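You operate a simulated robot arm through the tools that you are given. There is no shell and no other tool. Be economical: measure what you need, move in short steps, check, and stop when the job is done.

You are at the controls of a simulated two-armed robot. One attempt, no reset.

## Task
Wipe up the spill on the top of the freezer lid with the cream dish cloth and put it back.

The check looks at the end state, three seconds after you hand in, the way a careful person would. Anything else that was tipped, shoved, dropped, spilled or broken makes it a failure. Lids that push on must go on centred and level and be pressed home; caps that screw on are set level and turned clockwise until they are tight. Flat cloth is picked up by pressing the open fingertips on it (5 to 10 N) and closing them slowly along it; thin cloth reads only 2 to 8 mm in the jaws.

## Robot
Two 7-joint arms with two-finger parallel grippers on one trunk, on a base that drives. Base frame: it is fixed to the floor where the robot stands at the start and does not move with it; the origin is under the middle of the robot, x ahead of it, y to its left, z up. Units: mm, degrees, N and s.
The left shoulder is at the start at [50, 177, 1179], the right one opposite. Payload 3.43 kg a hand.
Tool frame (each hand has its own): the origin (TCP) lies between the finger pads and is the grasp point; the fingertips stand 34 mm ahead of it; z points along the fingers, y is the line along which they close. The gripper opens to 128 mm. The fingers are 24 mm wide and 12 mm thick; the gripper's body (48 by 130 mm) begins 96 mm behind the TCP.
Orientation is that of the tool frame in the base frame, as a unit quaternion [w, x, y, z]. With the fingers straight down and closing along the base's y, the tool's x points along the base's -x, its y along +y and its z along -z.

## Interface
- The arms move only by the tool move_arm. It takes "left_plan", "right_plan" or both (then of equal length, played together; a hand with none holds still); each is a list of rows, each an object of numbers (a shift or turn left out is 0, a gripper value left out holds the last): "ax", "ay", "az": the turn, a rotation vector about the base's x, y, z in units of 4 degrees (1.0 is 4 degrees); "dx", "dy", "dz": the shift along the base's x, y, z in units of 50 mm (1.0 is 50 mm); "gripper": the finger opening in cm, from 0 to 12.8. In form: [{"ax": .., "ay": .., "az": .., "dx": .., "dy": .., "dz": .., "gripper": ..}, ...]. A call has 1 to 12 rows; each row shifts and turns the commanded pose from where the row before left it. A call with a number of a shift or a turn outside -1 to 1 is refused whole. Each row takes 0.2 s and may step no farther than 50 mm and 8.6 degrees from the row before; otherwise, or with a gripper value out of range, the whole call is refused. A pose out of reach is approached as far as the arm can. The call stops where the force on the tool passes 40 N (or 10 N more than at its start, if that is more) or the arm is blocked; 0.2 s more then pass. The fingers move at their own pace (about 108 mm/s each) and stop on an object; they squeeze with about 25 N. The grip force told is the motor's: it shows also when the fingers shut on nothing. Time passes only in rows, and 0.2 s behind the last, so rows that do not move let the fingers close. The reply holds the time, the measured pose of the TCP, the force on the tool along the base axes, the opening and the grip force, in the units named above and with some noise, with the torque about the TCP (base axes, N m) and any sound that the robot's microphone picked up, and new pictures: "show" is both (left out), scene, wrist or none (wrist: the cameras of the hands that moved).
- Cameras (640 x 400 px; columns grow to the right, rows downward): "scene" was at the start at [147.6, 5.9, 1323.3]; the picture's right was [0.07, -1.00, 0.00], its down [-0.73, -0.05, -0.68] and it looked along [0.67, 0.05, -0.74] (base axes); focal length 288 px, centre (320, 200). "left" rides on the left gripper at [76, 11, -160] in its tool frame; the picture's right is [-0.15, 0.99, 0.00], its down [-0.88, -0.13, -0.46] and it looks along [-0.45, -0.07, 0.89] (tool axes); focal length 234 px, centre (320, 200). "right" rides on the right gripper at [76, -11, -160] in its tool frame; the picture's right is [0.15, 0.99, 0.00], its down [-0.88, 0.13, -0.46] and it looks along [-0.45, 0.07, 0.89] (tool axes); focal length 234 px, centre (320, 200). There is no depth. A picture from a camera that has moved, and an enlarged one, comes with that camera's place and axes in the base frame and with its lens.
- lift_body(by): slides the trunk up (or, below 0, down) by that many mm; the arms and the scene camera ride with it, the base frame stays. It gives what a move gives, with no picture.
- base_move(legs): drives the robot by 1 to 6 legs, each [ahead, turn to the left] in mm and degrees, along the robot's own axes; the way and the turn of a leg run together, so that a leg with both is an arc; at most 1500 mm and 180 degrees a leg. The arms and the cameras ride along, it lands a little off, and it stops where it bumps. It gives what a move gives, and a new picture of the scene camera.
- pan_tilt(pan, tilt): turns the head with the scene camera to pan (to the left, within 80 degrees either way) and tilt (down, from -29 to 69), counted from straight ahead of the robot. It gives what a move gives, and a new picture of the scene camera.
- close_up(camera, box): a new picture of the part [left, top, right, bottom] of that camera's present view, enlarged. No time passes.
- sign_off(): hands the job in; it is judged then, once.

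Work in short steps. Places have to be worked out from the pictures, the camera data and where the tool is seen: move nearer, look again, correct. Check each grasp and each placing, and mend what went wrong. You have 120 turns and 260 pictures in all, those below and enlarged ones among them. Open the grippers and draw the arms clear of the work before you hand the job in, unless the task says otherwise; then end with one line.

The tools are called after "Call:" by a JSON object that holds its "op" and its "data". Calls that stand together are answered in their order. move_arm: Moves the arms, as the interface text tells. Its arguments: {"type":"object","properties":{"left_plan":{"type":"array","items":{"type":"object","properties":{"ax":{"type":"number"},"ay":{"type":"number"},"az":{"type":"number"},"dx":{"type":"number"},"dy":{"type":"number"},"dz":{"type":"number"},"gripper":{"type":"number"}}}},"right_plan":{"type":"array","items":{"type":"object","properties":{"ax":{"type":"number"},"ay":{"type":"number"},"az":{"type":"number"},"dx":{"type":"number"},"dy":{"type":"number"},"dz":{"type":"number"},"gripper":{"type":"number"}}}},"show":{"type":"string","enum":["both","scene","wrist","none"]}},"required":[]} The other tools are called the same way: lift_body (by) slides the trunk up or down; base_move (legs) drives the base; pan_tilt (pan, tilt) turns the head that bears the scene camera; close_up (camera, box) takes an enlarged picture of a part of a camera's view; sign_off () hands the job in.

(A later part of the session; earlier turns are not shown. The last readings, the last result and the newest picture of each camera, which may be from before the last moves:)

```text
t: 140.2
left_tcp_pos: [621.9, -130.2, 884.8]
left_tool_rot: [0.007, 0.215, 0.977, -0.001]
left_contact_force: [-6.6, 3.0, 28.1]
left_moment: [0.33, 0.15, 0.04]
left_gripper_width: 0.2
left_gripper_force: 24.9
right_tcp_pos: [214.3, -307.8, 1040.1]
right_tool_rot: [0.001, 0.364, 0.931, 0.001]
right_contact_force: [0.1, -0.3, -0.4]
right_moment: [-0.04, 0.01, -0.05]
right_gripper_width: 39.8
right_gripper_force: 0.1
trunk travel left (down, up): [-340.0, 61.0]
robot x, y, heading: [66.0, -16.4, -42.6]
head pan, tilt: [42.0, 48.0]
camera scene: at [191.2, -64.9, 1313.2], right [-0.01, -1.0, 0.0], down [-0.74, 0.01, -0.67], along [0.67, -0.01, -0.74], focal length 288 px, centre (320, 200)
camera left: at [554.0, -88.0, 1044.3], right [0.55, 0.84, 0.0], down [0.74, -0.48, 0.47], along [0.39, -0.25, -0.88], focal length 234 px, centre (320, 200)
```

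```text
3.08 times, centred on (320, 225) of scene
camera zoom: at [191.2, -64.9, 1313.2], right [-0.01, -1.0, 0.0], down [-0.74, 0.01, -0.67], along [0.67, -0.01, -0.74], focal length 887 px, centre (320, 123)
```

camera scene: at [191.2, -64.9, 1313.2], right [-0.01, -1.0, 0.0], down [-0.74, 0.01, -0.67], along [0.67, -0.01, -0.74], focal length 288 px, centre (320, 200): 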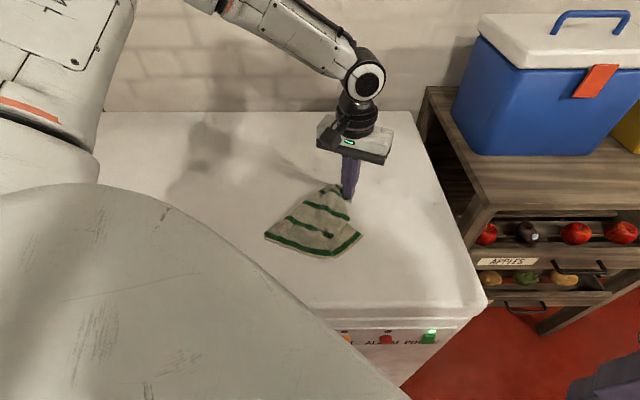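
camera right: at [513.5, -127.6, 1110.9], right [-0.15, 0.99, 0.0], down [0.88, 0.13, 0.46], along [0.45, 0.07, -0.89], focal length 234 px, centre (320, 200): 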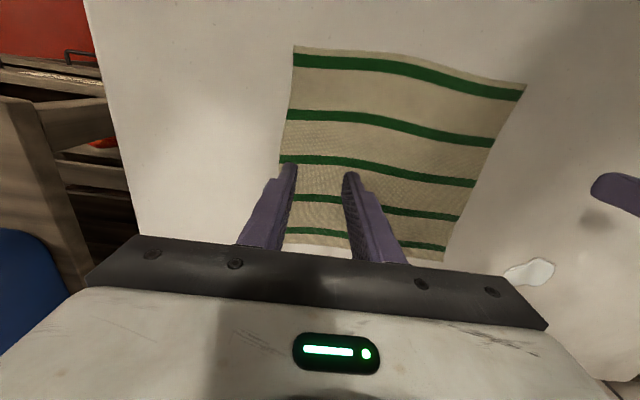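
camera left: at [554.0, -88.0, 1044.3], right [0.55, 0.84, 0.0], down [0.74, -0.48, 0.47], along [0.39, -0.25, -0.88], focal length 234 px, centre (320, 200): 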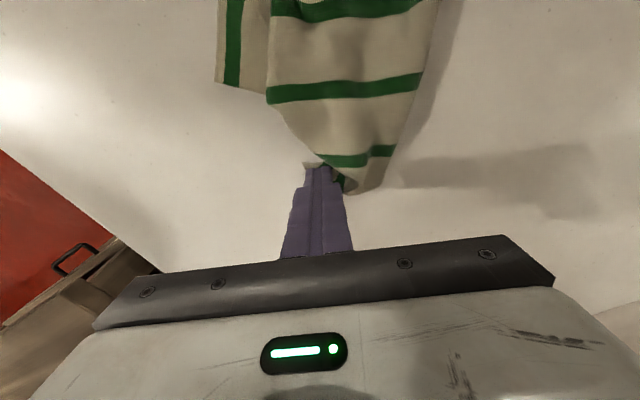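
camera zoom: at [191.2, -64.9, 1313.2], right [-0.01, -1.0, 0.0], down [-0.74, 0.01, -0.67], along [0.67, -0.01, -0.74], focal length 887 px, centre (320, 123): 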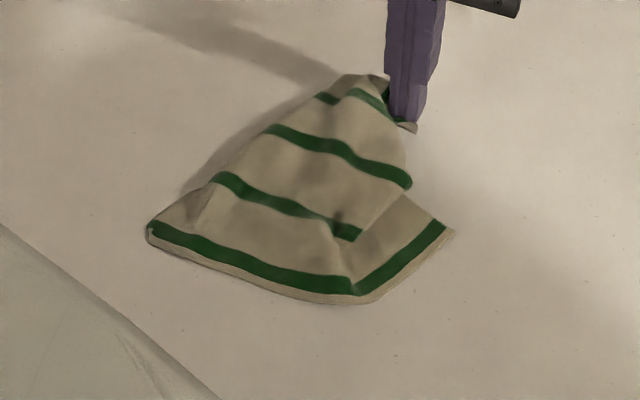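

It pulls the far part open. I continue +x/−y by another 60 mm.

Call:
{"op": "move_arm", "data": {"left_plan": [{"dx": 0.3, "dy": -0.1}, {"dx": 0.3, "dy": -0.1}, {"dx": 0.3, "dy": -0.1}, {"dx": 0.3, "dy": -0.1}, {}, {"dz": 0.5}, {"dz": 0.9}, {"dz": 0.9}, {"dz": 0.9}, {"dy": 0.9}, {"dy": 0.9}, {}], "show": "both"}}

Call:
{"op": "close_up", "data": {"camera": "scene", "box": [250, 150, 390, 280]}}

```text
t: 142.8
left_tcp_pos: [683.2, -63.8, 1042.3]
left_tool_rot: [0.006, 0.215, 0.977, -0.001]
left_contact_force: [-0.1, -0.2, 0.5]
left_moment: [0.04, -0.01, -0.03]
left_gripper_width: 0.0
left_gripper_force: 24.6
right_tcp_pos: [217.4, -308.4, 1040.0]
right_tool_rot: [0.0, 0.365, 0.931, 0.0]
right_contact_force: [0.5, -0.5, 0.2]
right_moment: [-0.01, 0.03, 0.02]
right_gripper_width: 39.9
right_gripper_force: 0.0
trunk travel left (down, up): [-340.0, 61.0]
robot x, y, heading: [63.7, -18.9, -42.5]
head pan, tilt: [42.0, 48.0]
camera scene: at [194.6, -66.0, 1312.6], right [-0.01, -1.0, 0.0], down [-0.74, 0.01, -0.67], along [0.67, -0.01, -0.74], focal length 288 px, centre (320, 200)
camera left: at [617.6, -21.9, 1202.6], right [0.55, 0.84, 0.0], down [0.74, -0.49, 0.46], along [0.39, -0.25, -0.89], focal length 234 px, centre (320, 200)
```

scene: 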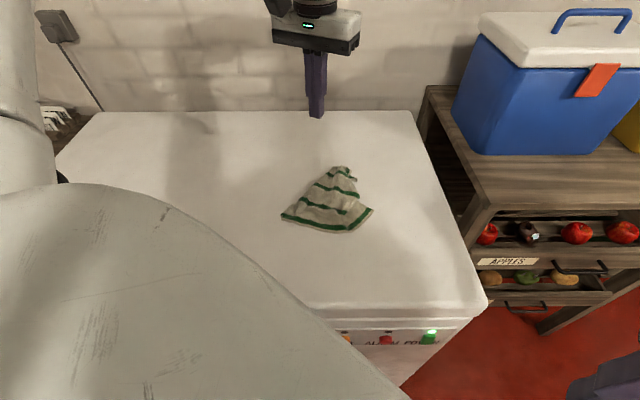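
left: 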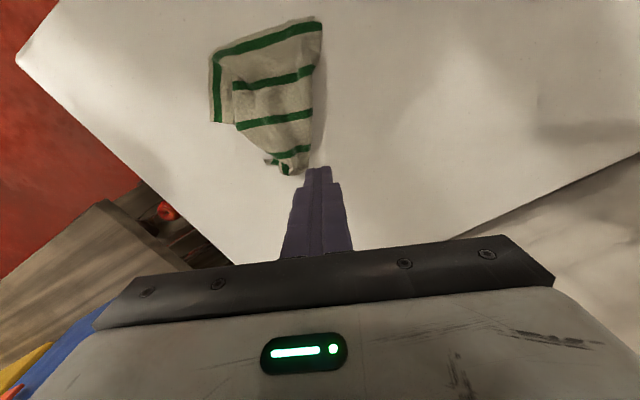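

```text
3.08 times, centred on (320, 215) of scene
camera zoom: at [194.6, -66.0, 1312.6], right [-0.01, -1.0, 0.0], down [-0.74, 0.01, -0.67], along [0.67, -0.01, -0.74], focal length 887 px, centre (320, 154)
```

zoom: 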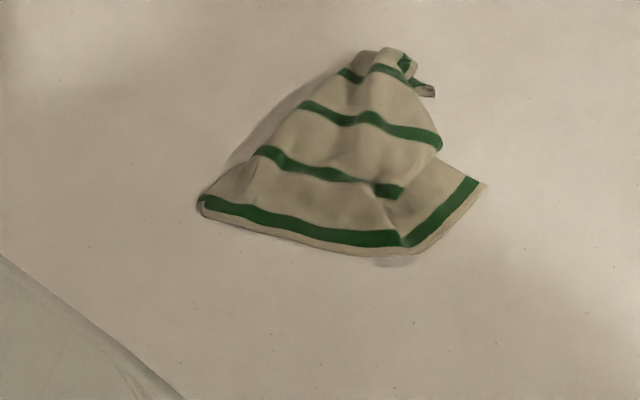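

Spreading well. I look closer at the far end with the wrist camera to find the far-left corner.

Call:
{"op": "close_up", "data": {"camera": "left", "box": [190, 0, 350, 190]}}

Call:
{"op": "close_up", "data": {"camera": "scene", "box": [300, 155, 380, 215]}}

```text
2.11 times, centred on (270, 95) of left
camera zoom: at [617.6, -21.9, 1202.6], right [0.55, 0.84, 0.0], down [0.74, -0.49, 0.46], along [0.39, -0.25, -0.89], focal length 493 px, centre (425, 421)
```

zoom: 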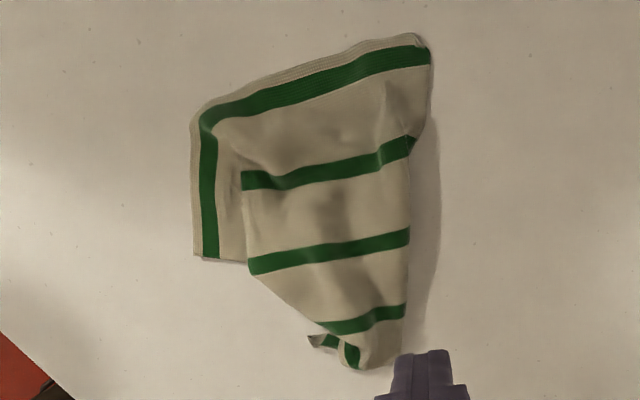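

```text
6.67 times, centred on (340, 185) of scene
camera zoom: at [194.6, -66.0, 1312.6], right [-0.01, -1.0, 0.0], down [-0.74, 0.01, -0.67], along [0.67, -0.01, -0.74], focal length 1922 px, centre (187, 300)
```

zoom: 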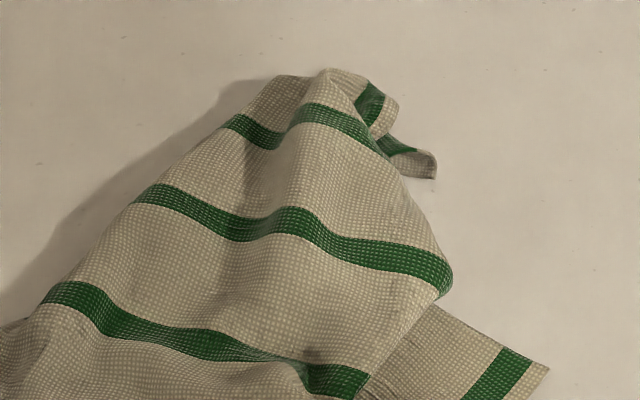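

The right edge is tucked under between the near-right corner (586, −186) and the far-right flap (680, −157). I drag the near-right corner back toward its home (484, −156), which should pull that fold open.

Call:
{"op": "move_arm", "data": {"left_plan": [{"dx": -0.65, "dy": -0.65}, {"dx": -0.65, "dy": -0.65}, {"dx": -0.7, "dy": -0.7}, {"dz": -0.9}, {"dz": -0.9}, {"dz": -0.9}, {"dz": -0.3}, {"dz": -0.1}, {}], "show": "both"}}

```text
t: 144.8
left_tcp_pos: [581.6, -159.2, 885.7]
left_tool_rot: [0.006, 0.215, 0.977, 0.0]
left_contact_force: [0.3, 0.0, -0.7]
left_moment: [0.01, 0.04, -0.01]
left_gripper_width: 0.0
left_gripper_force: 25.0
right_tcp_pos: [216.6, -308.9, 1041.5]
right_tool_rot: [0.0, 0.366, 0.931, 0.0]
right_contact_force: [0.4, -0.1, -0.3]
right_moment: [0.0, 0.03, -0.01]
right_gripper_width: 40.0
right_gripper_force: 0.1
trunk travel left (down, up): [-340.0, 61.0]
robot x, y, heading: [65.1, -14.9, -42.5]
head pan, tilt: [42.0, 48.0]
camera scene: at [194.5, -65.6, 1312.6], right [-0.01, -1.0, 0.0], down [-0.74, 0.01, -0.67], along [0.67, -0.01, -0.74], focal length 288 px, centre (320, 200)
camera left: at [516.0, -117.3, 1046.1], right [0.55, 0.84, 0.0], down [0.74, -0.49, 0.46], along [0.39, -0.25, -0.89], focal length 234 px, centre (320, 200)
```

scene: 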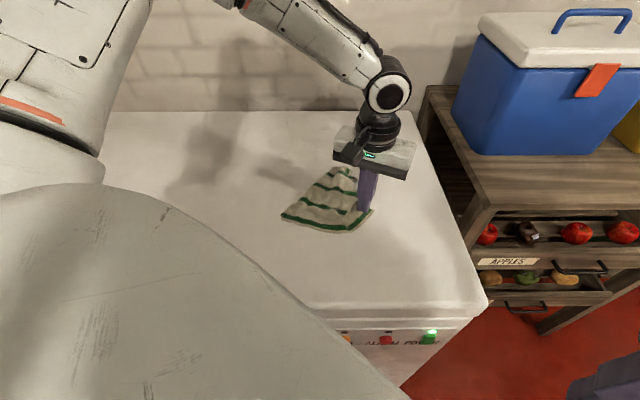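
left: 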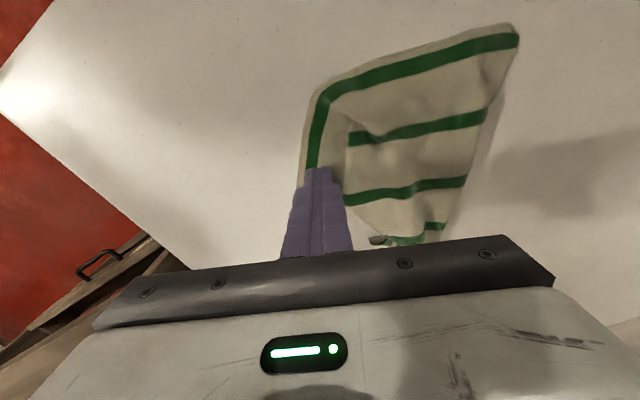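

The tip is on the strip near the corner. I press and drag −x by about 95 mm.

Call:
{"op": "move_arm", "data": {"left_plan": [{"dz": -0.08}, {"dz": -0.04}, {"dx": -0.35, "dy": -0.1}, {"dx": -0.35, "dy": -0.1}, {"dx": -0.35}, {"dx": -0.35}, {"dx": -0.35}, {}, {"dz": 0.6}, {"dz": 0.9}, {"dz": 0.9}, {}], "show": "both"}}

Call:
{"op": "close_up", "data": {"camera": "scene", "box": [230, 160, 390, 290]}}

```text
t: 147.4
left_tcp_pos: [496.4, -170.0, 1001.1]
left_tool_rot: [0.004, 0.214, 0.977, 0.0]
left_contact_force: [0.3, -0.1, -0.4]
left_moment: [0.01, 0.01, 0.02]
left_gripper_width: 0.0
left_gripper_force: 24.5
right_tcp_pos: [216.9, -308.9, 1041.1]
right_tool_rot: [0.0, 0.364, 0.931, 0.0]
right_contact_force: [0.5, 0.2, -0.1]
right_moment: [-0.02, -0.01, -0.03]
right_gripper_width: 40.0
right_gripper_force: 0.1
trunk travel left (down, up): [-340.0, 61.0]
robot x, y, heading: [64.4, -20.8, -42.4]
head pan, tilt: [42.0, 48.0]
camera scene: at [194.8, -65.7, 1312.5], right [-0.01, -1.0, 0.0], down [-0.74, 0.01, -0.67], along [0.67, -0.01, -0.74], focal length 288 px, centre (320, 200)
camera left: at [430.3, -128.5, 1161.4], right [0.55, 0.84, 0.0], down [0.74, -0.49, 0.46], along [0.39, -0.25, -0.89], focal length 234 px, centre (320, 200)
```

scene: 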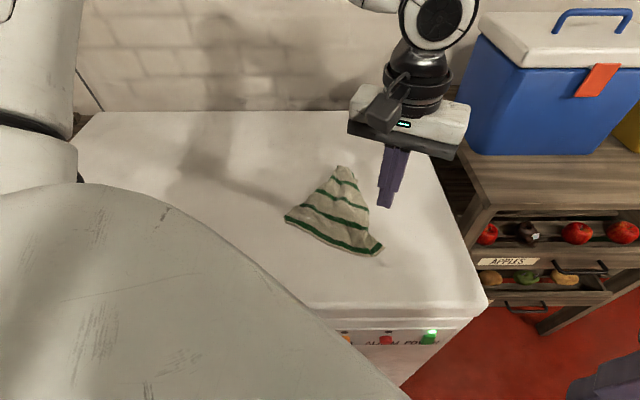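
left: 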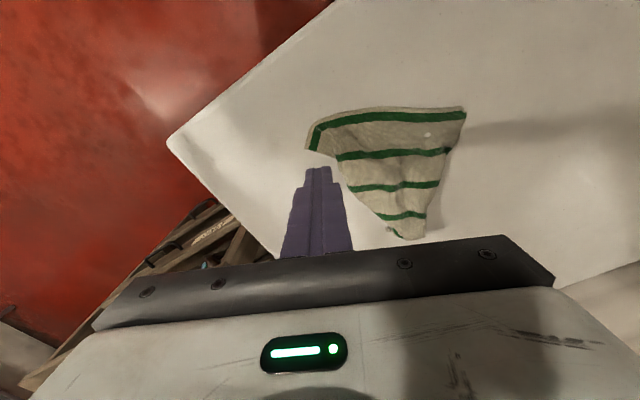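

```text
3.08 times, centred on (310, 225) of scene
camera zoom: at [194.8, -65.7, 1312.5], right [-0.01, -1.0, 0.0], down [-0.74, 0.01, -0.67], along [0.67, -0.01, -0.74], focal length 887 px, centre (351, 123)
```

zoom: 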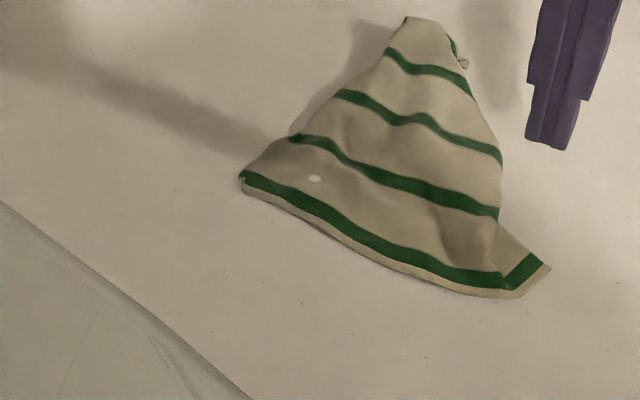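

The cloth now lies almost as a triangle: near edge open, far end still narrowed by a right under-fold. I pinch the right boundary near (612, −150) to flip that fold outward.

Call:
{"op": "move_arm", "data": {"left_plan": [{"dx": 0.8, "dy": 0.13, "gripper": 2.6}, {"dx": 0.8, "dy": 0.13}, {"dx": 0.72, "dy": 0.13}, {"dz": -0.9}, {"dz": -0.9}, {"dz": -0.3}, {}], "show": "both"}}

```text
t: 149.0
left_tcp_pos: [611.7, -151.3, 895.4]
left_tool_rot: [0.005, 0.215, 0.977, 0.0]
left_contact_force: [-0.2, 0.3, 0.2]
left_moment: [0.03, -0.03, -0.01]
left_gripper_width: 26.1
left_gripper_force: 0.0
right_tcp_pos: [218.2, -309.2, 1040.3]
right_tool_rot: [-0.001, 0.365, 0.931, 0.0]
right_contact_force: [0.0, 0.0, -0.7]
right_moment: [-0.01, -0.01, 0.01]
right_gripper_width: 39.8
right_gripper_force: 0.0
trunk travel left (down, up): [-340.0, 61.0]
robot x, y, heading: [61.8, -18.0, -42.7]
head pan, tilt: [42.0, 48.0]
camera scene: at [194.5, -65.6, 1312.6], right [-0.01, -1.0, 0.0], down [-0.74, 0.01, -0.67], along [0.67, -0.01, -0.74], focal length 288 px, centre (320, 200)
camera left: at [545.7, -108.9, 1055.4], right [0.55, 0.84, 0.0], down [0.74, -0.49, 0.46], along [0.39, -0.25, -0.89], focal length 234 px, centre (320, 200)
```

scene: 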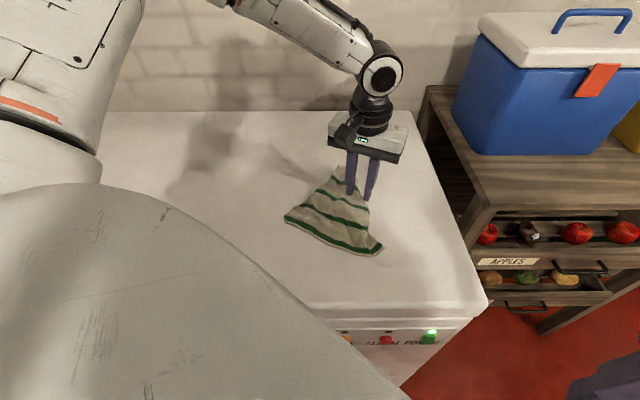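
left: 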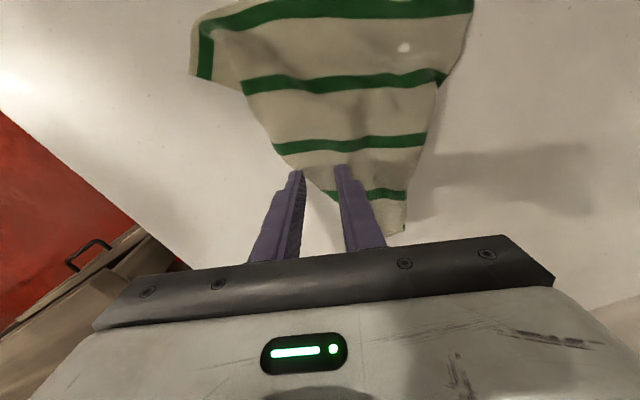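

The outer finger is just at the boundary. I shift 16 mm inward, press, close, then lift 90 mm.

Call:
{"op": "move_arm", "data": {"left_plan": [{"dx": 0.04, "dy": 0.32}, {"dz": -0.12}, {"dz": -0.06}, {"gripper": 2.2}, {"gripper": 1.8}, {"gripper": 1.4}, {"gripper": 1.0}, {"gripper": 0.5}, {"gripper": 0}, {}, {}], "show": "none"}}

Call:
{"op": "move_arm", "data": {"left_plan": [{"dz": 0.6}, {"dz": 0.6}, {"dz": 0.6}, {}, {}], "show": "both"}}

Call:
{"op": "close_up", "data": {"camera": "scene", "box": [250, 150, 410, 280]}}

```text
t: 151.4
left_tcp_pos: [614.6, -134.7, 887.4]
left_tool_rot: [0.005, 0.215, 0.977, 0.0]
left_contact_force: [0.6, 1.1, -1.2]
left_moment: [0.01, 0.01, -0.03]
left_gripper_width: 0.0
left_gripper_force: 25.0
right_tcp_pos: [218.4, -308.8, 1040.6]
right_tool_rot: [0.0, 0.364, 0.931, 0.0]
right_contact_force: [0.2, 0.7, 0.9]
right_moment: [-0.01, 0.01, 0.02]
right_gripper_width: 39.9
right_gripper_force: 0.1
trunk travel left (down, up): [-340.0, 61.0]
robot x, y, heading: [65.1, -17.0, -42.3]
head pan, tilt: [42.0, 48.0]
```

```text
t: 152.6
left_tcp_pos: [614.6, -135.1, 977.8]
left_tool_rot: [0.005, 0.215, 0.977, -0.001]
left_contact_force: [-0.2, -1.4, -0.5]
left_moment: [0.0, 0.0, 0.02]
left_gripper_width: 0.2
left_gripper_force: 24.8
right_tcp_pos: [215.4, -308.3, 1039.3]
right_tool_rot: [0.0, 0.365, 0.931, 0.0]
right_contact_force: [1.1, 1.1, -0.5]
right_moment: [-0.03, -0.02, -0.01]
right_gripper_width: 39.7
right_gripper_force: 0.1
trunk travel left (down, up): [-340.0, 61.0]
robot x, y, heading: [64.8, -15.5, -42.7]
head pan, tilt: [42.0, 48.0]
camera scene: at [194.4, -65.6, 1312.6], right [-0.01, -1.0, 0.0], down [-0.74, 0.01, -0.67], along [0.67, -0.01, -0.74], focal length 288 px, centre (320, 200)
camera left: at [548.0, -92.7, 1137.8], right [0.55, 0.84, 0.0], down [0.74, -0.49, 0.46], along [0.39, -0.25, -0.89], focal length 234 px, centre (320, 200)
```

scene: 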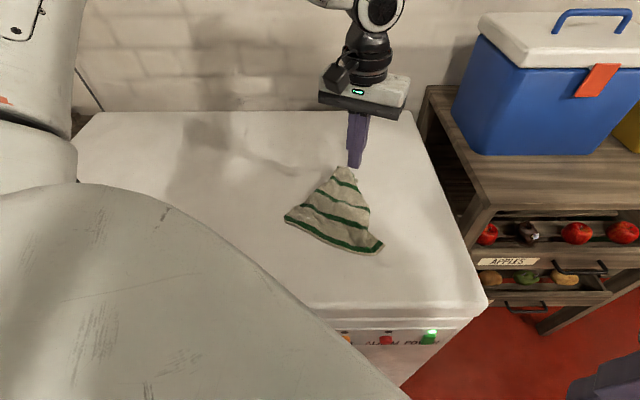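
left: 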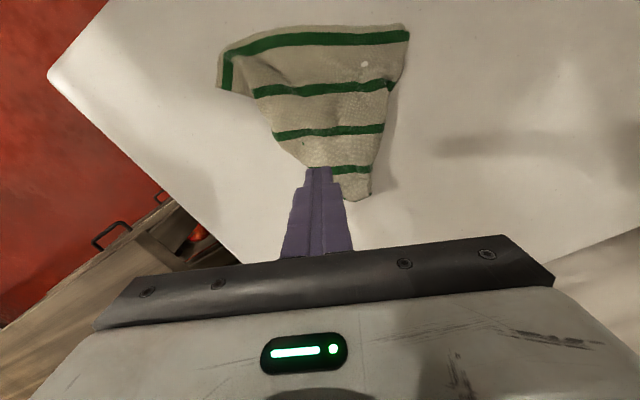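

```text
3.08 times, centred on (330, 215) of scene
camera zoom: at [194.4, -65.6, 1312.6], right [-0.01, -1.0, 0.0], down [-0.74, 0.01, -0.67], along [0.67, -0.01, -0.74], focal length 887 px, centre (289, 154)
```

zoom: 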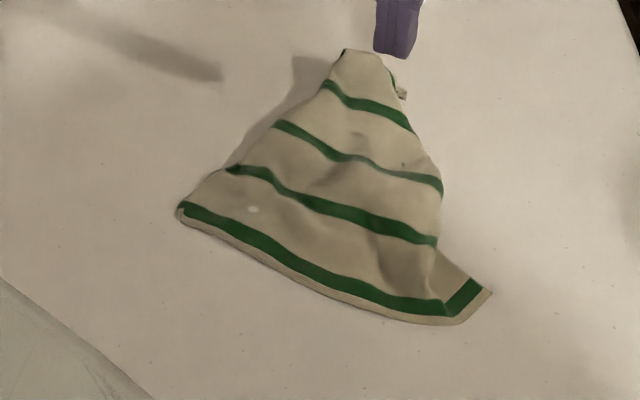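

It missed because the tips did not reach the cloth. I retry 5 mm deeper.

Call:
{"op": "move_arm", "data": {"left_plan": [{"dz": -0.6, "gripper": 2.6}, {"dz": -0.6}, {"dz": -0.6}, {"dz": -0.06}, {"dz": -0.06}, {}], "show": "wrist"}}

```text
t: 154.0
left_tcp_pos: [613.3, -135.1, 883.5]
left_tool_rot: [0.008, 0.214, 0.977, -0.002]
left_contact_force: [1.2, 1.6, 17.6]
left_moment: [0.15, 0.0, -0.03]
left_gripper_width: 26.1
left_gripper_force: 0.2
right_tcp_pos: [216.5, -308.9, 1042.1]
right_tool_rot: [0.001, 0.365, 0.931, 0.0]
right_contact_force: [0.1, 0.1, -0.4]
right_moment: [0.01, 0.02, -0.01]
right_gripper_width: 39.8
right_gripper_force: 0.1
trunk travel left (down, up): [-340.0, 61.0]
robot x, y, heading: [66.6, -15.8, -42.3]
head pan, tilt: [42.0, 48.0]
camera left: at [546.4, -93.0, 1043.5], right [0.55, 0.84, 0.0], down [0.74, -0.48, 0.47], along [0.39, -0.26, -0.88], focal length 234 px, centre (320, 200)
```

left: 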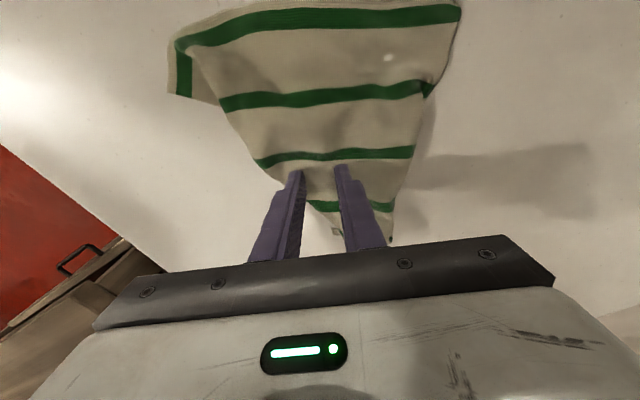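

Both tips press on cloth (17 N). I close and lift.

Call:
{"op": "move_arm", "data": {"left_plan": [{"dz": 0.02, "gripper": 2.2}, {"gripper": 1.8}, {"gripper": 1.4}, {"gripper": 1.0}, {"gripper": 0.5}, {"gripper": 0}, {}, {}, {"dz": 0.5}, {"dz": 0.6}, {"dz": 0.6}, {}], "show": "both"}}

Call:
{"op": "close_up", "data": {"camera": "scene", "box": [250, 150, 410, 280]}}

```text
t: 156.6
left_tcp_pos: [613.4, -134.8, 968.7]
left_tool_rot: [0.005, 0.215, 0.977, 0.0]
left_contact_force: [-1.2, 0.1, -0.4]
left_moment: [0.0, -0.03, -0.01]
left_gripper_width: 2.9
left_gripper_force: 24.9
right_tcp_pos: [217.6, -308.4, 1041.0]
right_tool_rot: [0.0, 0.366, 0.931, 0.0]
right_contact_force: [0.0, 0.3, 0.0]
right_moment: [0.01, -0.01, 0.0]
right_gripper_width: 39.8
right_gripper_force: 0.0
trunk travel left (down, up): [-340.0, 61.0]
robot x, y, heading: [61.2, -17.7, -42.4]
head pan, tilt: [42.0, 48.0]
camera scene: at [194.7, -65.7, 1312.5], right [-0.01, -1.0, 0.0], down [-0.74, 0.01, -0.67], along [0.67, -0.01, -0.74], focal length 288 px, centre (320, 200)
camera left: at [547.4, -92.3, 1127.8], right [0.55, 0.84, 0.0], down [0.74, -0.49, 0.46], along [0.39, -0.25, -0.89], focal length 234 px, centre (320, 200)
```

scene: 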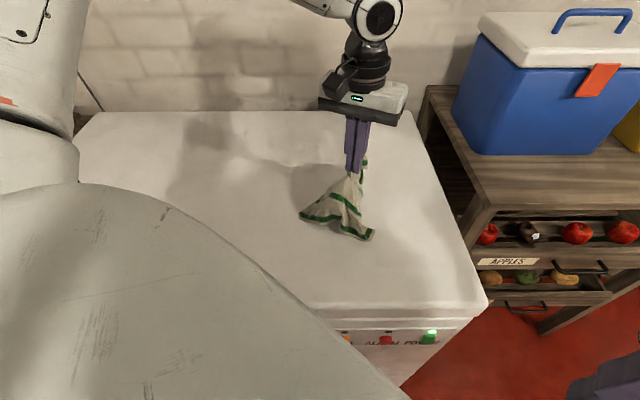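
left: 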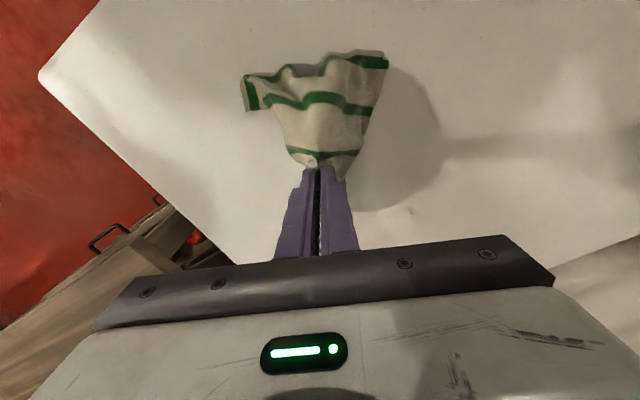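

```text
3.08 times, centred on (330, 215) of scene
camera zoom: at [194.7, -65.7, 1312.5], right [-0.01, -1.0, 0.0], down [-0.74, 0.01, -0.67], along [0.67, -0.01, -0.74], focal length 887 px, centre (289, 154)
```

zoom: 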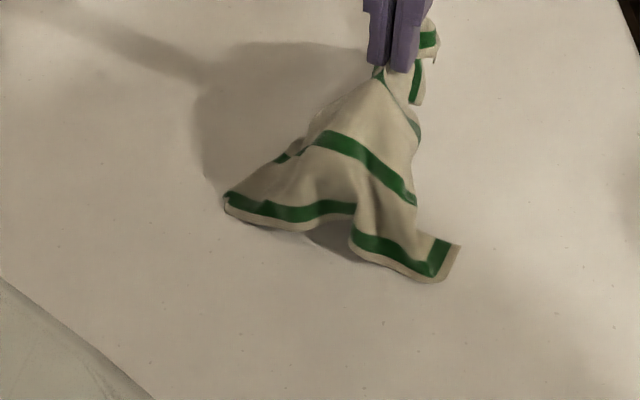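

The far flaps hang free beyond the pinch. I lower while moving back toward −x, so the far flap lands outward.

Call:
{"op": "move_arm", "data": {"left_plan": [{"dz": -0.4}, {"dz": -0.3, "dx": -0.3}, {"dz": -0.3, "dx": -0.5, "dy": 0.1}, {"dz": -0.3, "dx": -0.5, "dy": 0.1}, {"dz": -0.2, "dx": -0.3}, {}, {"gripper": 2.5}, {"gripper": 2.5}, {"dz": 0.6}, {"dz": 0.9}, {"dz": 0.9}, {}], "show": "both"}}

Call:
{"op": "close_up", "data": {"camera": "scene", "box": [250, 150, 410, 280]}}

```text
t: 159.2
left_tcp_pos: [532.8, -123.8, 1014.8]
left_tool_rot: [0.004, 0.214, 0.977, 0.0]
left_contact_force: [0.8, -0.9, -0.2]
left_moment: [0.0, 0.01, 0.0]
left_gripper_width: 25.2
left_gripper_force: 0.0
right_tcp_pos: [217.3, -309.2, 1040.3]
right_tool_rot: [-0.001, 0.365, 0.931, 0.0]
right_contact_force: [0.3, 0.2, 0.4]
right_moment: [0.0, -0.02, 0.01]
right_gripper_width: 39.7
right_gripper_force: 0.0
trunk travel left (down, up): [-340.0, 61.0]
robot x, y, heading: [69.6, -21.9, -42.6]
head pan, tilt: [42.0, 48.0]
camera scene: at [194.7, -65.7, 1312.5], right [-0.01, -1.0, 0.0], down [-0.74, 0.01, -0.67], along [0.67, -0.01, -0.74], focal length 288 px, centre (320, 200)
camera left: at [466.8, -82.7, 1173.9], right [0.55, 0.84, 0.0], down [0.74, -0.49, 0.46], along [0.39, -0.25, -0.89], focal length 234 px, centre (320, 200)
```

scene: 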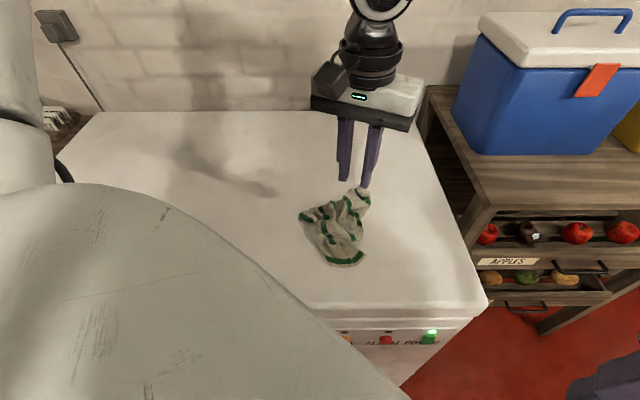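
left: 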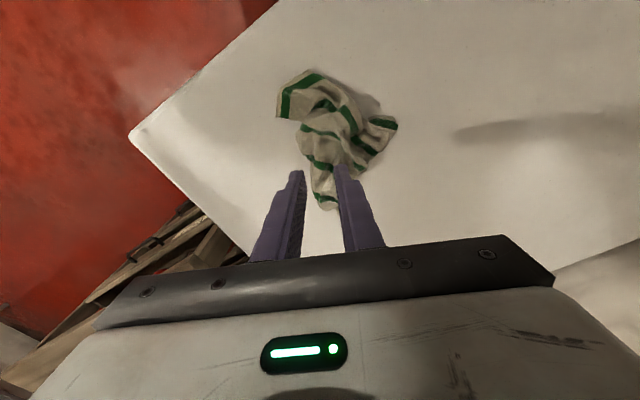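

```text
3.08 times, centred on (330, 215) of scene
camera zoom: at [194.7, -65.7, 1312.5], right [-0.01, -1.0, 0.0], down [-0.74, 0.01, -0.67], along [0.67, -0.01, -0.74], focal length 887 px, centre (289, 154)
```

zoom: 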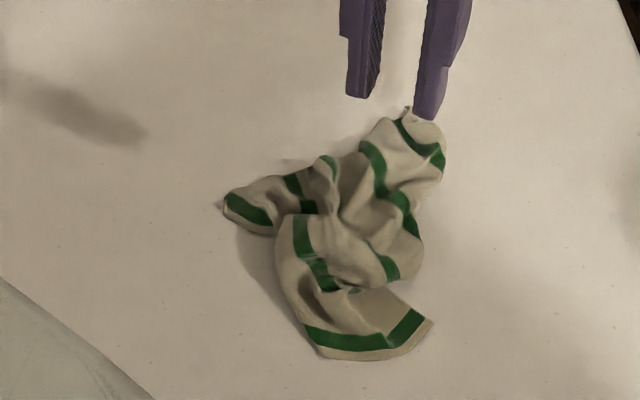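

Crumpled, but all corners are now accessible: near-right is at home (479, −157), near-left at about (568, −22) and the far end at about (660, −161). I drag the near-left corner toward its home first.

Call:
{"op": "move_arm", "data": {"left_plan": [{"dx": 0.3, "dy": 0.9, "gripper": 0}, {"dx": 0.24, "dy": 0.88}, {"dz": -0.9}, {"dz": -0.9}, {"dz": -0.6}, {"dz": -0.16}, {"dz": -0.06}, {}], "show": "wrist"}}

```text
t: 161.0
left_tcp_pos: [559.1, -35.2, 883.0]
left_tool_rot: [0.008, 0.214, 0.977, -0.001]
left_contact_force: [0.0, 6.5, 25.4]
left_moment: [0.24, 0.13, -0.02]
left_gripper_width: 0.0
left_gripper_force: 24.9
right_tcp_pos: [215.2, -307.5, 1040.5]
right_tool_rot: [0.001, 0.365, 0.931, 0.0]
right_contact_force: [0.6, -0.1, -0.4]
right_moment: [-0.02, 0.04, 0.01]
right_gripper_width: 39.9
right_gripper_force: 0.0
trunk travel left (down, up): [-340.0, 61.0]
robot x, y, heading: [66.0, -19.9, -42.7]
head pan, tilt: [42.0, 48.0]
camera left: at [492.8, 6.8, 1043.0], right [0.55, 0.84, 0.0], down [0.74, -0.49, 0.47], along [0.39, -0.25, -0.88], focal length 234 px, centre (320, 200)
```

left: 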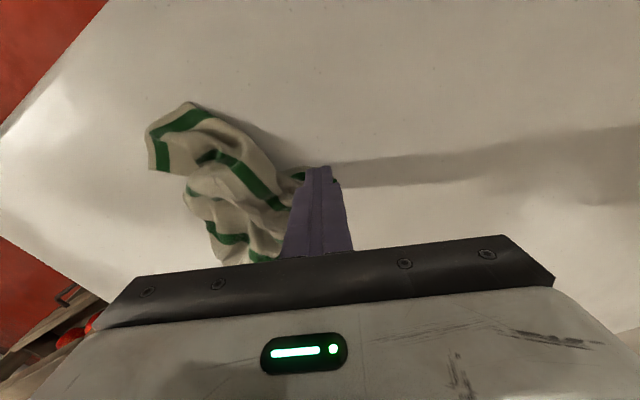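

Pressed on the near-left corner at 25 N. I drag it toward (488, 58).

Call:
{"op": "move_arm", "data": {"left_plan": [{"dx": -0.24, "dy": 0.32}, {"dx": -0.24, "dy": 0.32}, {"dx": -0.24, "dy": 0.32}, {"dx": -0.24, "dy": 0.32}, {"dx": -0.24, "dy": 0.32}, {"dx": -0.2, "dy": 0.3}, {}, {"dz": 0.6}, {"dz": 0.9}, {"dz": 0.9}, {"dx": 0.7}, {}], "show": "scene"}}

Call:
{"op": "close_up", "data": {"camera": "scene", "box": [230, 160, 390, 290]}}

```text
t: 163.6
left_tcp_pos: [525.5, 61.9, 999.8]
left_tool_rot: [0.005, 0.215, 0.977, -0.001]
left_contact_force: [0.0, -0.2, 0.5]
left_moment: [0.01, -0.02, -0.03]
left_gripper_width: 0.0
left_gripper_force: 24.3
right_tcp_pos: [216.1, -309.2, 1039.7]
right_tool_rot: [-0.001, 0.365, 0.931, 0.0]
right_contact_force: [0.3, -0.3, 1.0]
right_moment: [0.01, -0.03, 0.0]
right_gripper_width: 40.0
right_gripper_force: 0.1
trunk travel left (down, up): [-340.0, 61.0]
robot x, y, heading: [63.8, -20.4, -42.5]
head pan, tilt: [42.0, 48.0]
camera scene: at [194.1, -65.7, 1312.7], right [-0.01, -1.0, 0.0], down [-0.74, 0.01, -0.67], along [0.67, -0.01, -0.74], focal length 288 px, centre (320, 200)
```

scene: 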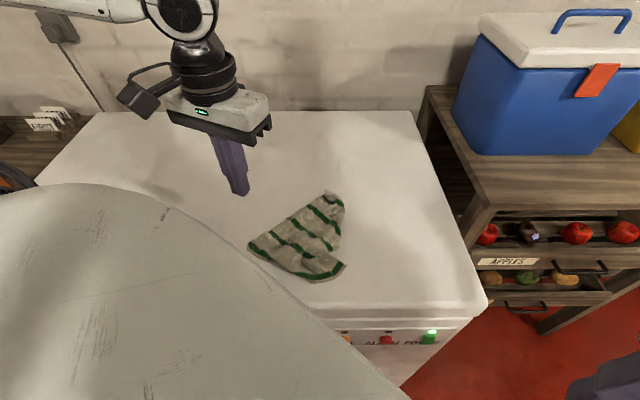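

```text
3.08 times, centred on (310, 225) of scene
camera zoom: at [194.1, -65.7, 1312.7], right [-0.01, -1.0, 0.0], down [-0.74, 0.01, -0.67], along [0.67, -0.01, -0.74], focal length 887 px, centre (351, 123)
```

zoom: 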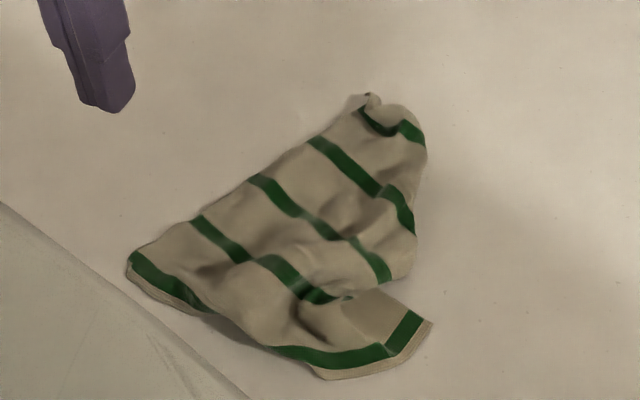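

Excellent: all five stripes show, and the far-left corner is the tip at about (638, −85). I press just inside it and drag it toward its home (712, 78).

Call:
{"op": "move_arm", "data": {"left_plan": [{"dx": 0.5, "dy": -0.8}, {"dx": 0.5, "dy": -0.8}, {"dx": 0.5, "dy": -0.8}, {"dx": 0.5, "dy": -0.5}, {"dz": -0.9}, {"dz": -0.9}, {"dz": -0.35}, {"dz": -0.1}, {"dz": -0.06}, {}], "show": "both"}}

```text
t: 165.8
left_tcp_pos: [624.9, -85.4, 885.0]
left_tool_rot: [0.005, 0.215, 0.977, -0.001]
left_contact_force: [0.1, -0.4, 0.5]
left_moment: [0.0, 0.02, -0.03]
left_gripper_width: 0.0
left_gripper_force: 25.0
right_tcp_pos: [216.9, -308.6, 1041.2]
right_tool_rot: [0.0, 0.365, 0.931, 0.0]
right_contact_force: [-0.1, 0.0, -0.6]
right_moment: [0.03, -0.01, 0.0]
right_gripper_width: 39.8
right_gripper_force: 0.0
trunk travel left (down, up): [-340.0, 61.0]
robot x, y, heading: [65.3, -20.6, -42.6]
head pan, tilt: [42.0, 48.0]
camera scene: at [194.5, -65.6, 1312.6], right [-0.01, -1.0, 0.0], down [-0.74, 0.01, -0.67], along [0.67, -0.01, -0.74], focal length 288 px, centre (320, 200)
camera left: at [559.3, -43.3, 1045.2], right [0.55, 0.84, 0.0], down [0.74, -0.49, 0.46], along [0.39, -0.25, -0.89], focal length 234 px, centre (320, 200)
```

scene: 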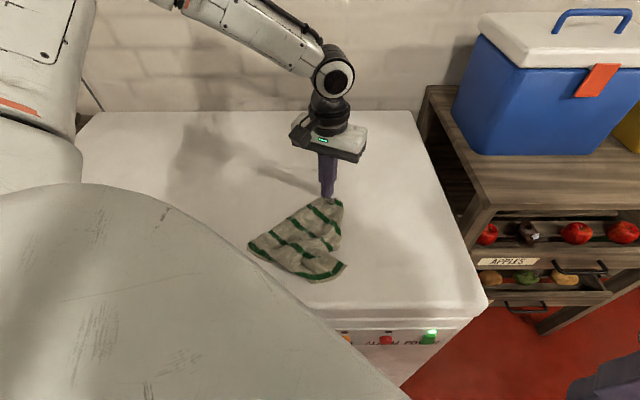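
left: 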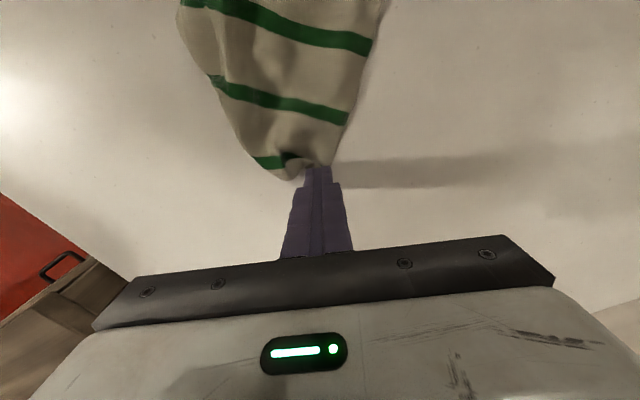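

I hop 12 mm further onto the cloth, press, and drag toward home.

Call:
{"op": "move_arm", "data": {"left_plan": [{"dz": 0.2}, {"dx": -0.26, "dy": 0.04}, {"dz": -0.2}, {"dz": -0.06}, {"dx": 0.2, "dy": 0.37}, {"dx": 0.2, "dy": 0.37}, {"dx": 0.2, "dy": 0.37}, {"dx": 0.2, "dy": 0.37}, {"dx": 0.2, "dy": 0.37}, {"dx": 0.2, "dy": 0.37}, {}], "show": "both"}}

Call:
{"op": "close_up", "data": {"camera": "scene", "box": [230, 150, 390, 280]}}

```text
t: 168.2
left_tcp_pos: [671.5, 27.8, 883.4]
left_tool_rot: [0.006, 0.215, 0.977, 0.0]
left_contact_force: [-1.5, -2.6, 9.4]
left_moment: [-0.07, 0.06, -0.01]
left_gripper_width: 0.1
left_gripper_force: 25.2
right_tcp_pos: [216.3, -308.7, 1040.5]
right_tool_rot: [0.0, 0.365, 0.931, -0.001]
right_contact_force: [0.1, 0.2, -0.4]
right_moment: [0.0, -0.02, 0.0]
right_gripper_width: 40.0
right_gripper_force: 0.0
trunk travel left (down, up): [-340.0, 61.0]
robot x, y, heading: [62.4, -17.4, -42.3]
head pan, tilt: [42.0, 48.0]
camera scene: at [193.4, -66.0, 1312.7], right [-0.01, -1.0, 0.0], down [-0.74, 0.01, -0.67], along [0.67, -0.01, -0.74], focal length 288 px, centre (320, 200)
camera left: at [605.2, 69.8, 1044.1], right [0.55, 0.84, 0.0], down [0.74, -0.49, 0.46], along [0.39, -0.25, -0.89], focal length 234 px, centre (320, 200)
```

scene: 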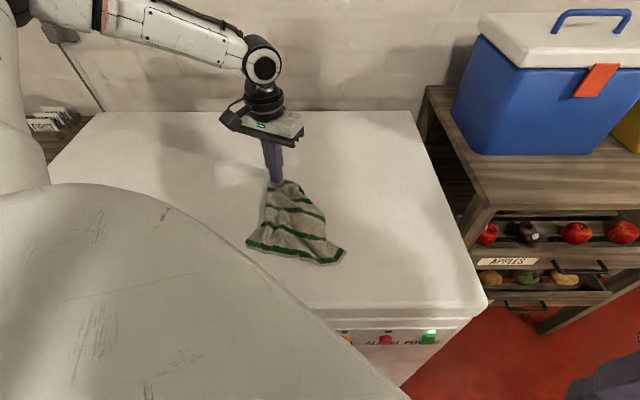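
left: 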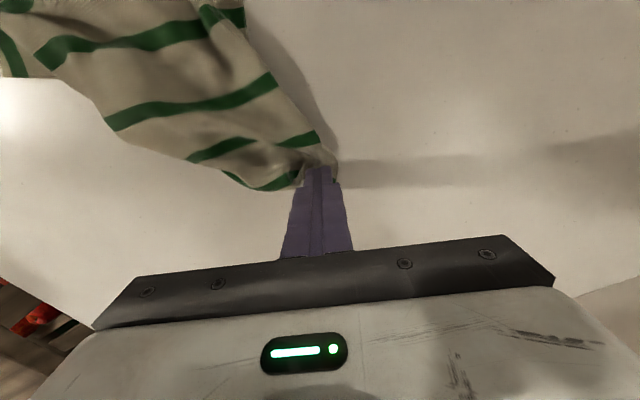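

```text
3.08 times, centred on (310, 215) of scene
camera zoom: at [193.4, -66.0, 1312.7], right [-0.01, -1.0, 0.0], down [-0.74, 0.01, -0.67], along [0.67, -0.01, -0.74], focal length 887 px, centre (351, 154)
```

zoom: 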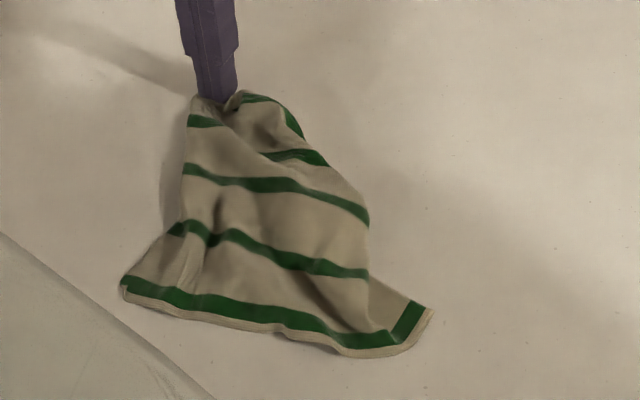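

Great. I continue to the far-left home corner, then lift and look.

Call:
{"op": "move_arm", "data": {"left_plan": [{"dx": 0.25, "dy": 0.3}, {"dx": 0.25, "dy": 0.3}, {"dx": 0.1, "dy": 0.2}, {}, {"dz": 0.5}, {"dz": 0.9}, {"dz": 0.9}, {"dz": 0.6, "dy": 0.5}, {"dy": 0.8}, {}], "show": "wrist"}}

Call:
{"op": "close_up", "data": {"camera": "scene", "box": [230, 140, 390, 270]}}

```text
t: 170.4
left_tcp_pos: [701.9, 131.9, 1026.4]
left_tool_rot: [0.005, 0.214, 0.977, 0.0]
left_contact_force: [-0.3, -0.3, -0.2]
left_moment: [-0.01, -0.03, 0.0]
left_gripper_width: 0.2
left_gripper_force: 24.9
right_tcp_pos: [217.1, -308.5, 1039.6]
right_tool_rot: [0.0, 0.365, 0.931, 0.0]
right_contact_force: [-0.8, 0.0, 0.9]
right_moment: [-0.02, -0.03, -0.02]
right_gripper_width: 39.7
right_gripper_force: 0.2
trunk travel left (down, up): [-340.0, 61.0]
robot x, y, heading: [62.2, -18.4, -42.5]
head pan, tilt: [42.0, 48.0]
camera left: at [634.9, 173.8, 1186.5], right [0.55, 0.84, 0.0], down [0.74, -0.49, 0.46], along [0.39, -0.25, -0.89], focal length 234 px, centre (320, 200)
```

left: 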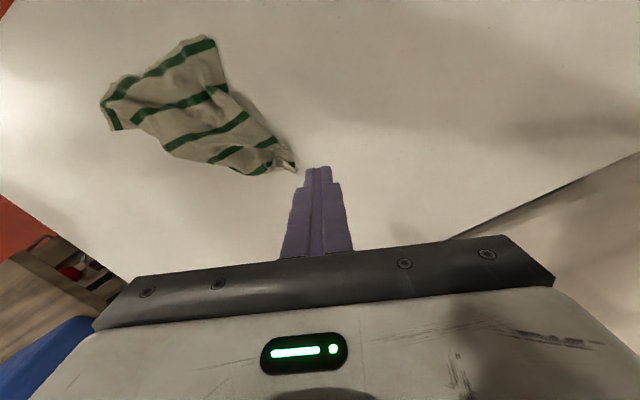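

```text
3.08 times, centred on (310, 205) of scene
camera zoom: at [194.3, -66.1, 1312.6], right [-0.01, -1.0, 0.0], down [-0.74, 0.01, -0.67], along [0.67, -0.01, -0.74], focal length 887 px, centre (351, 185)
```

zoom: 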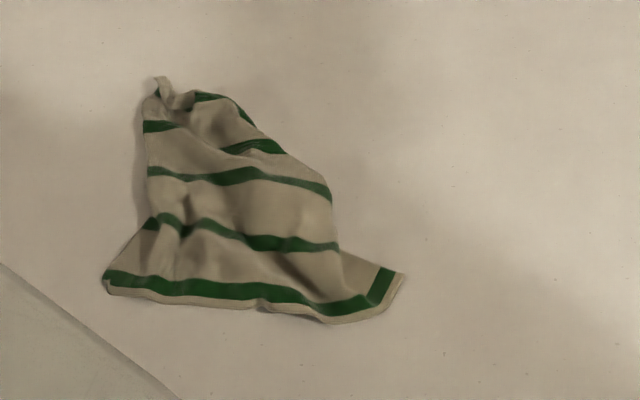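

Left edge is home. Next I drag the near-right corner, now about (535, −105), to its home (484, −156).

Call:
{"op": "move_arm", "data": {"left_plan": [{"dx": -0.54, "dy": -0.74}, {"dx": -0.54, "dy": -0.74}, {"dx": -0.54, "dy": -0.74}, {"dx": -0.54, "dy": -0.74}, {"dx": -0.54, "dy": -0.74}, {"dx": -0.54, "dy": -0.74}, {"dz": -0.9}, {"dz": -0.9}, {"dz": -0.8}, {"dz": -0.16}, {}], "show": "wrist"}}

```text
t: 172.8
left_tcp_pos: [539.5, -88.5, 888.6]
left_tool_rot: [0.006, 0.214, 0.977, 0.0]
left_contact_force: [-1.1, -0.7, -0.6]
left_moment: [-0.01, 0.02, -0.03]
left_gripper_width: 0.2
left_gripper_force: 25.1
right_tcp_pos: [216.3, -308.0, 1041.0]
right_tool_rot: [0.0, 0.365, 0.931, 0.0]
right_contact_force: [0.0, 0.5, 0.2]
right_moment: [0.0, -0.02, 0.01]
right_gripper_width: 39.9
right_gripper_force: 0.1
trunk travel left (down, up): [-340.0, 61.0]
robot x, y, heading: [63.5, -18.9, -42.6]
head pan, tilt: [42.0, 48.0]
camera left: at [474.3, -46.8, 1049.4], right [0.55, 0.84, 0.0], down [0.74, -0.49, 0.46], along [0.39, -0.25, -0.89], focal length 234 px, centre (320, 200)
```

left: 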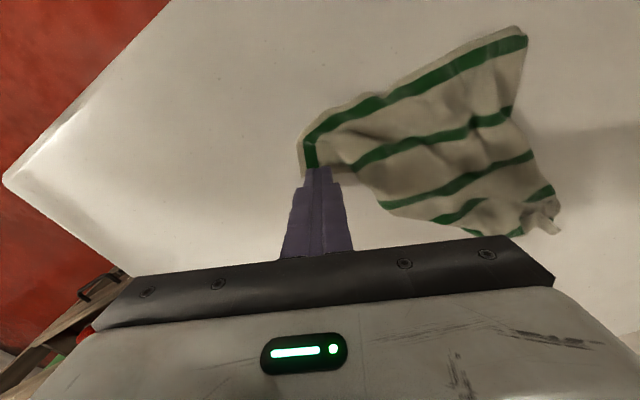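

I shift 12 mm onto the corner strip, press, and drag to home.

Call:
{"op": "move_arm", "data": {"left_plan": [{"dx": -0.14, "dy": 0.2}, {"dz": -0.1}, {"dz": -0.07}, {"dx": -0.2, "dy": -0.3}, {"dx": -0.2, "dy": -0.3}, {"dx": -0.2, "dy": -0.3}, {"dx": -0.2, "dy": -0.3}, {"dx": -0.1, "dy": -0.2}, {}, {"dz": 0.6}, {"dz": 0.9}, {"dz": 0.9}], "show": "both"}}

Call:
{"op": "close_up", "data": {"camera": "scene", "box": [230, 140, 390, 270]}}

```text
t: 175.4
left_tcp_pos: [486.8, -148.7, 1001.1]
left_tool_rot: [0.005, 0.215, 0.977, 0.0]
left_contact_force: [-0.1, -1.0, 0.0]
left_moment: [-0.01, 0.0, 0.02]
left_gripper_width: 0.4
left_gripper_force: 25.3
right_tcp_pos: [217.0, -308.6, 1039.5]
right_tool_rot: [0.0, 0.365, 0.931, 0.001]
right_contact_force: [0.2, 0.0, 0.4]
right_moment: [-0.01, 0.0, 0.03]
right_gripper_width: 40.1
right_gripper_force: 0.0
trunk travel left (down, up): [-340.0, 61.0]
robot x, y, heading: [70.6, -14.6, -42.8]
head pan, tilt: [42.0, 48.0]
camera scene: at [194.0, -65.4, 1312.6], right [-0.01, -1.0, 0.0], down [-0.74, 0.01, -0.67], along [0.67, -0.01, -0.74], focal length 288 px, centre (320, 200)
camera left: at [421.2, -106.9, 1160.6], right [0.55, 0.84, 0.0], down [0.74, -0.49, 0.46], along [0.39, -0.25, -0.89], focal length 234 px, centre (320, 200)
```

scene: 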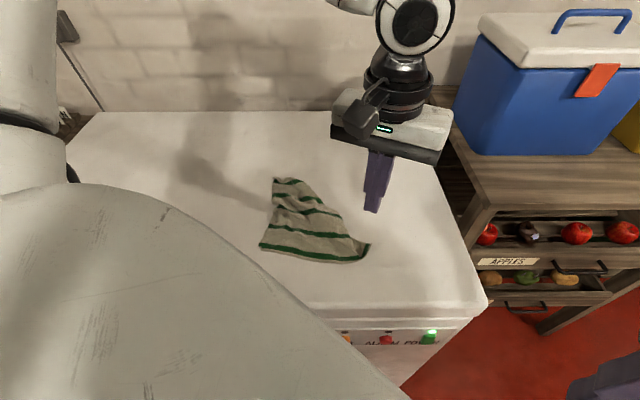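
left: 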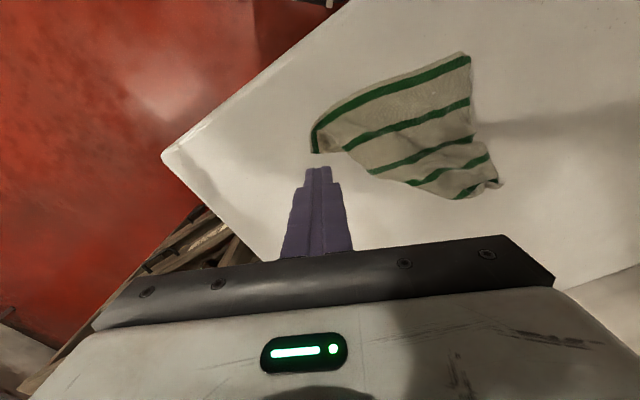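

```text
3.08 times, centred on (310, 205) of scene
camera zoom: at [194.0, -65.4, 1312.6], right [-0.01, -1.0, 0.0], down [-0.74, 0.01, -0.67], along [0.67, -0.01, -0.74], focal length 887 px, centre (351, 185)
```

zoom: 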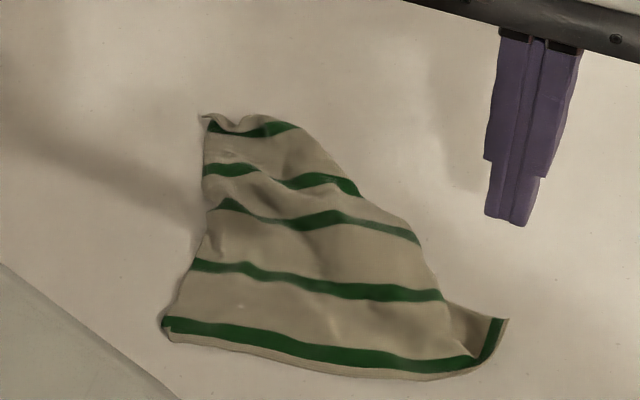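

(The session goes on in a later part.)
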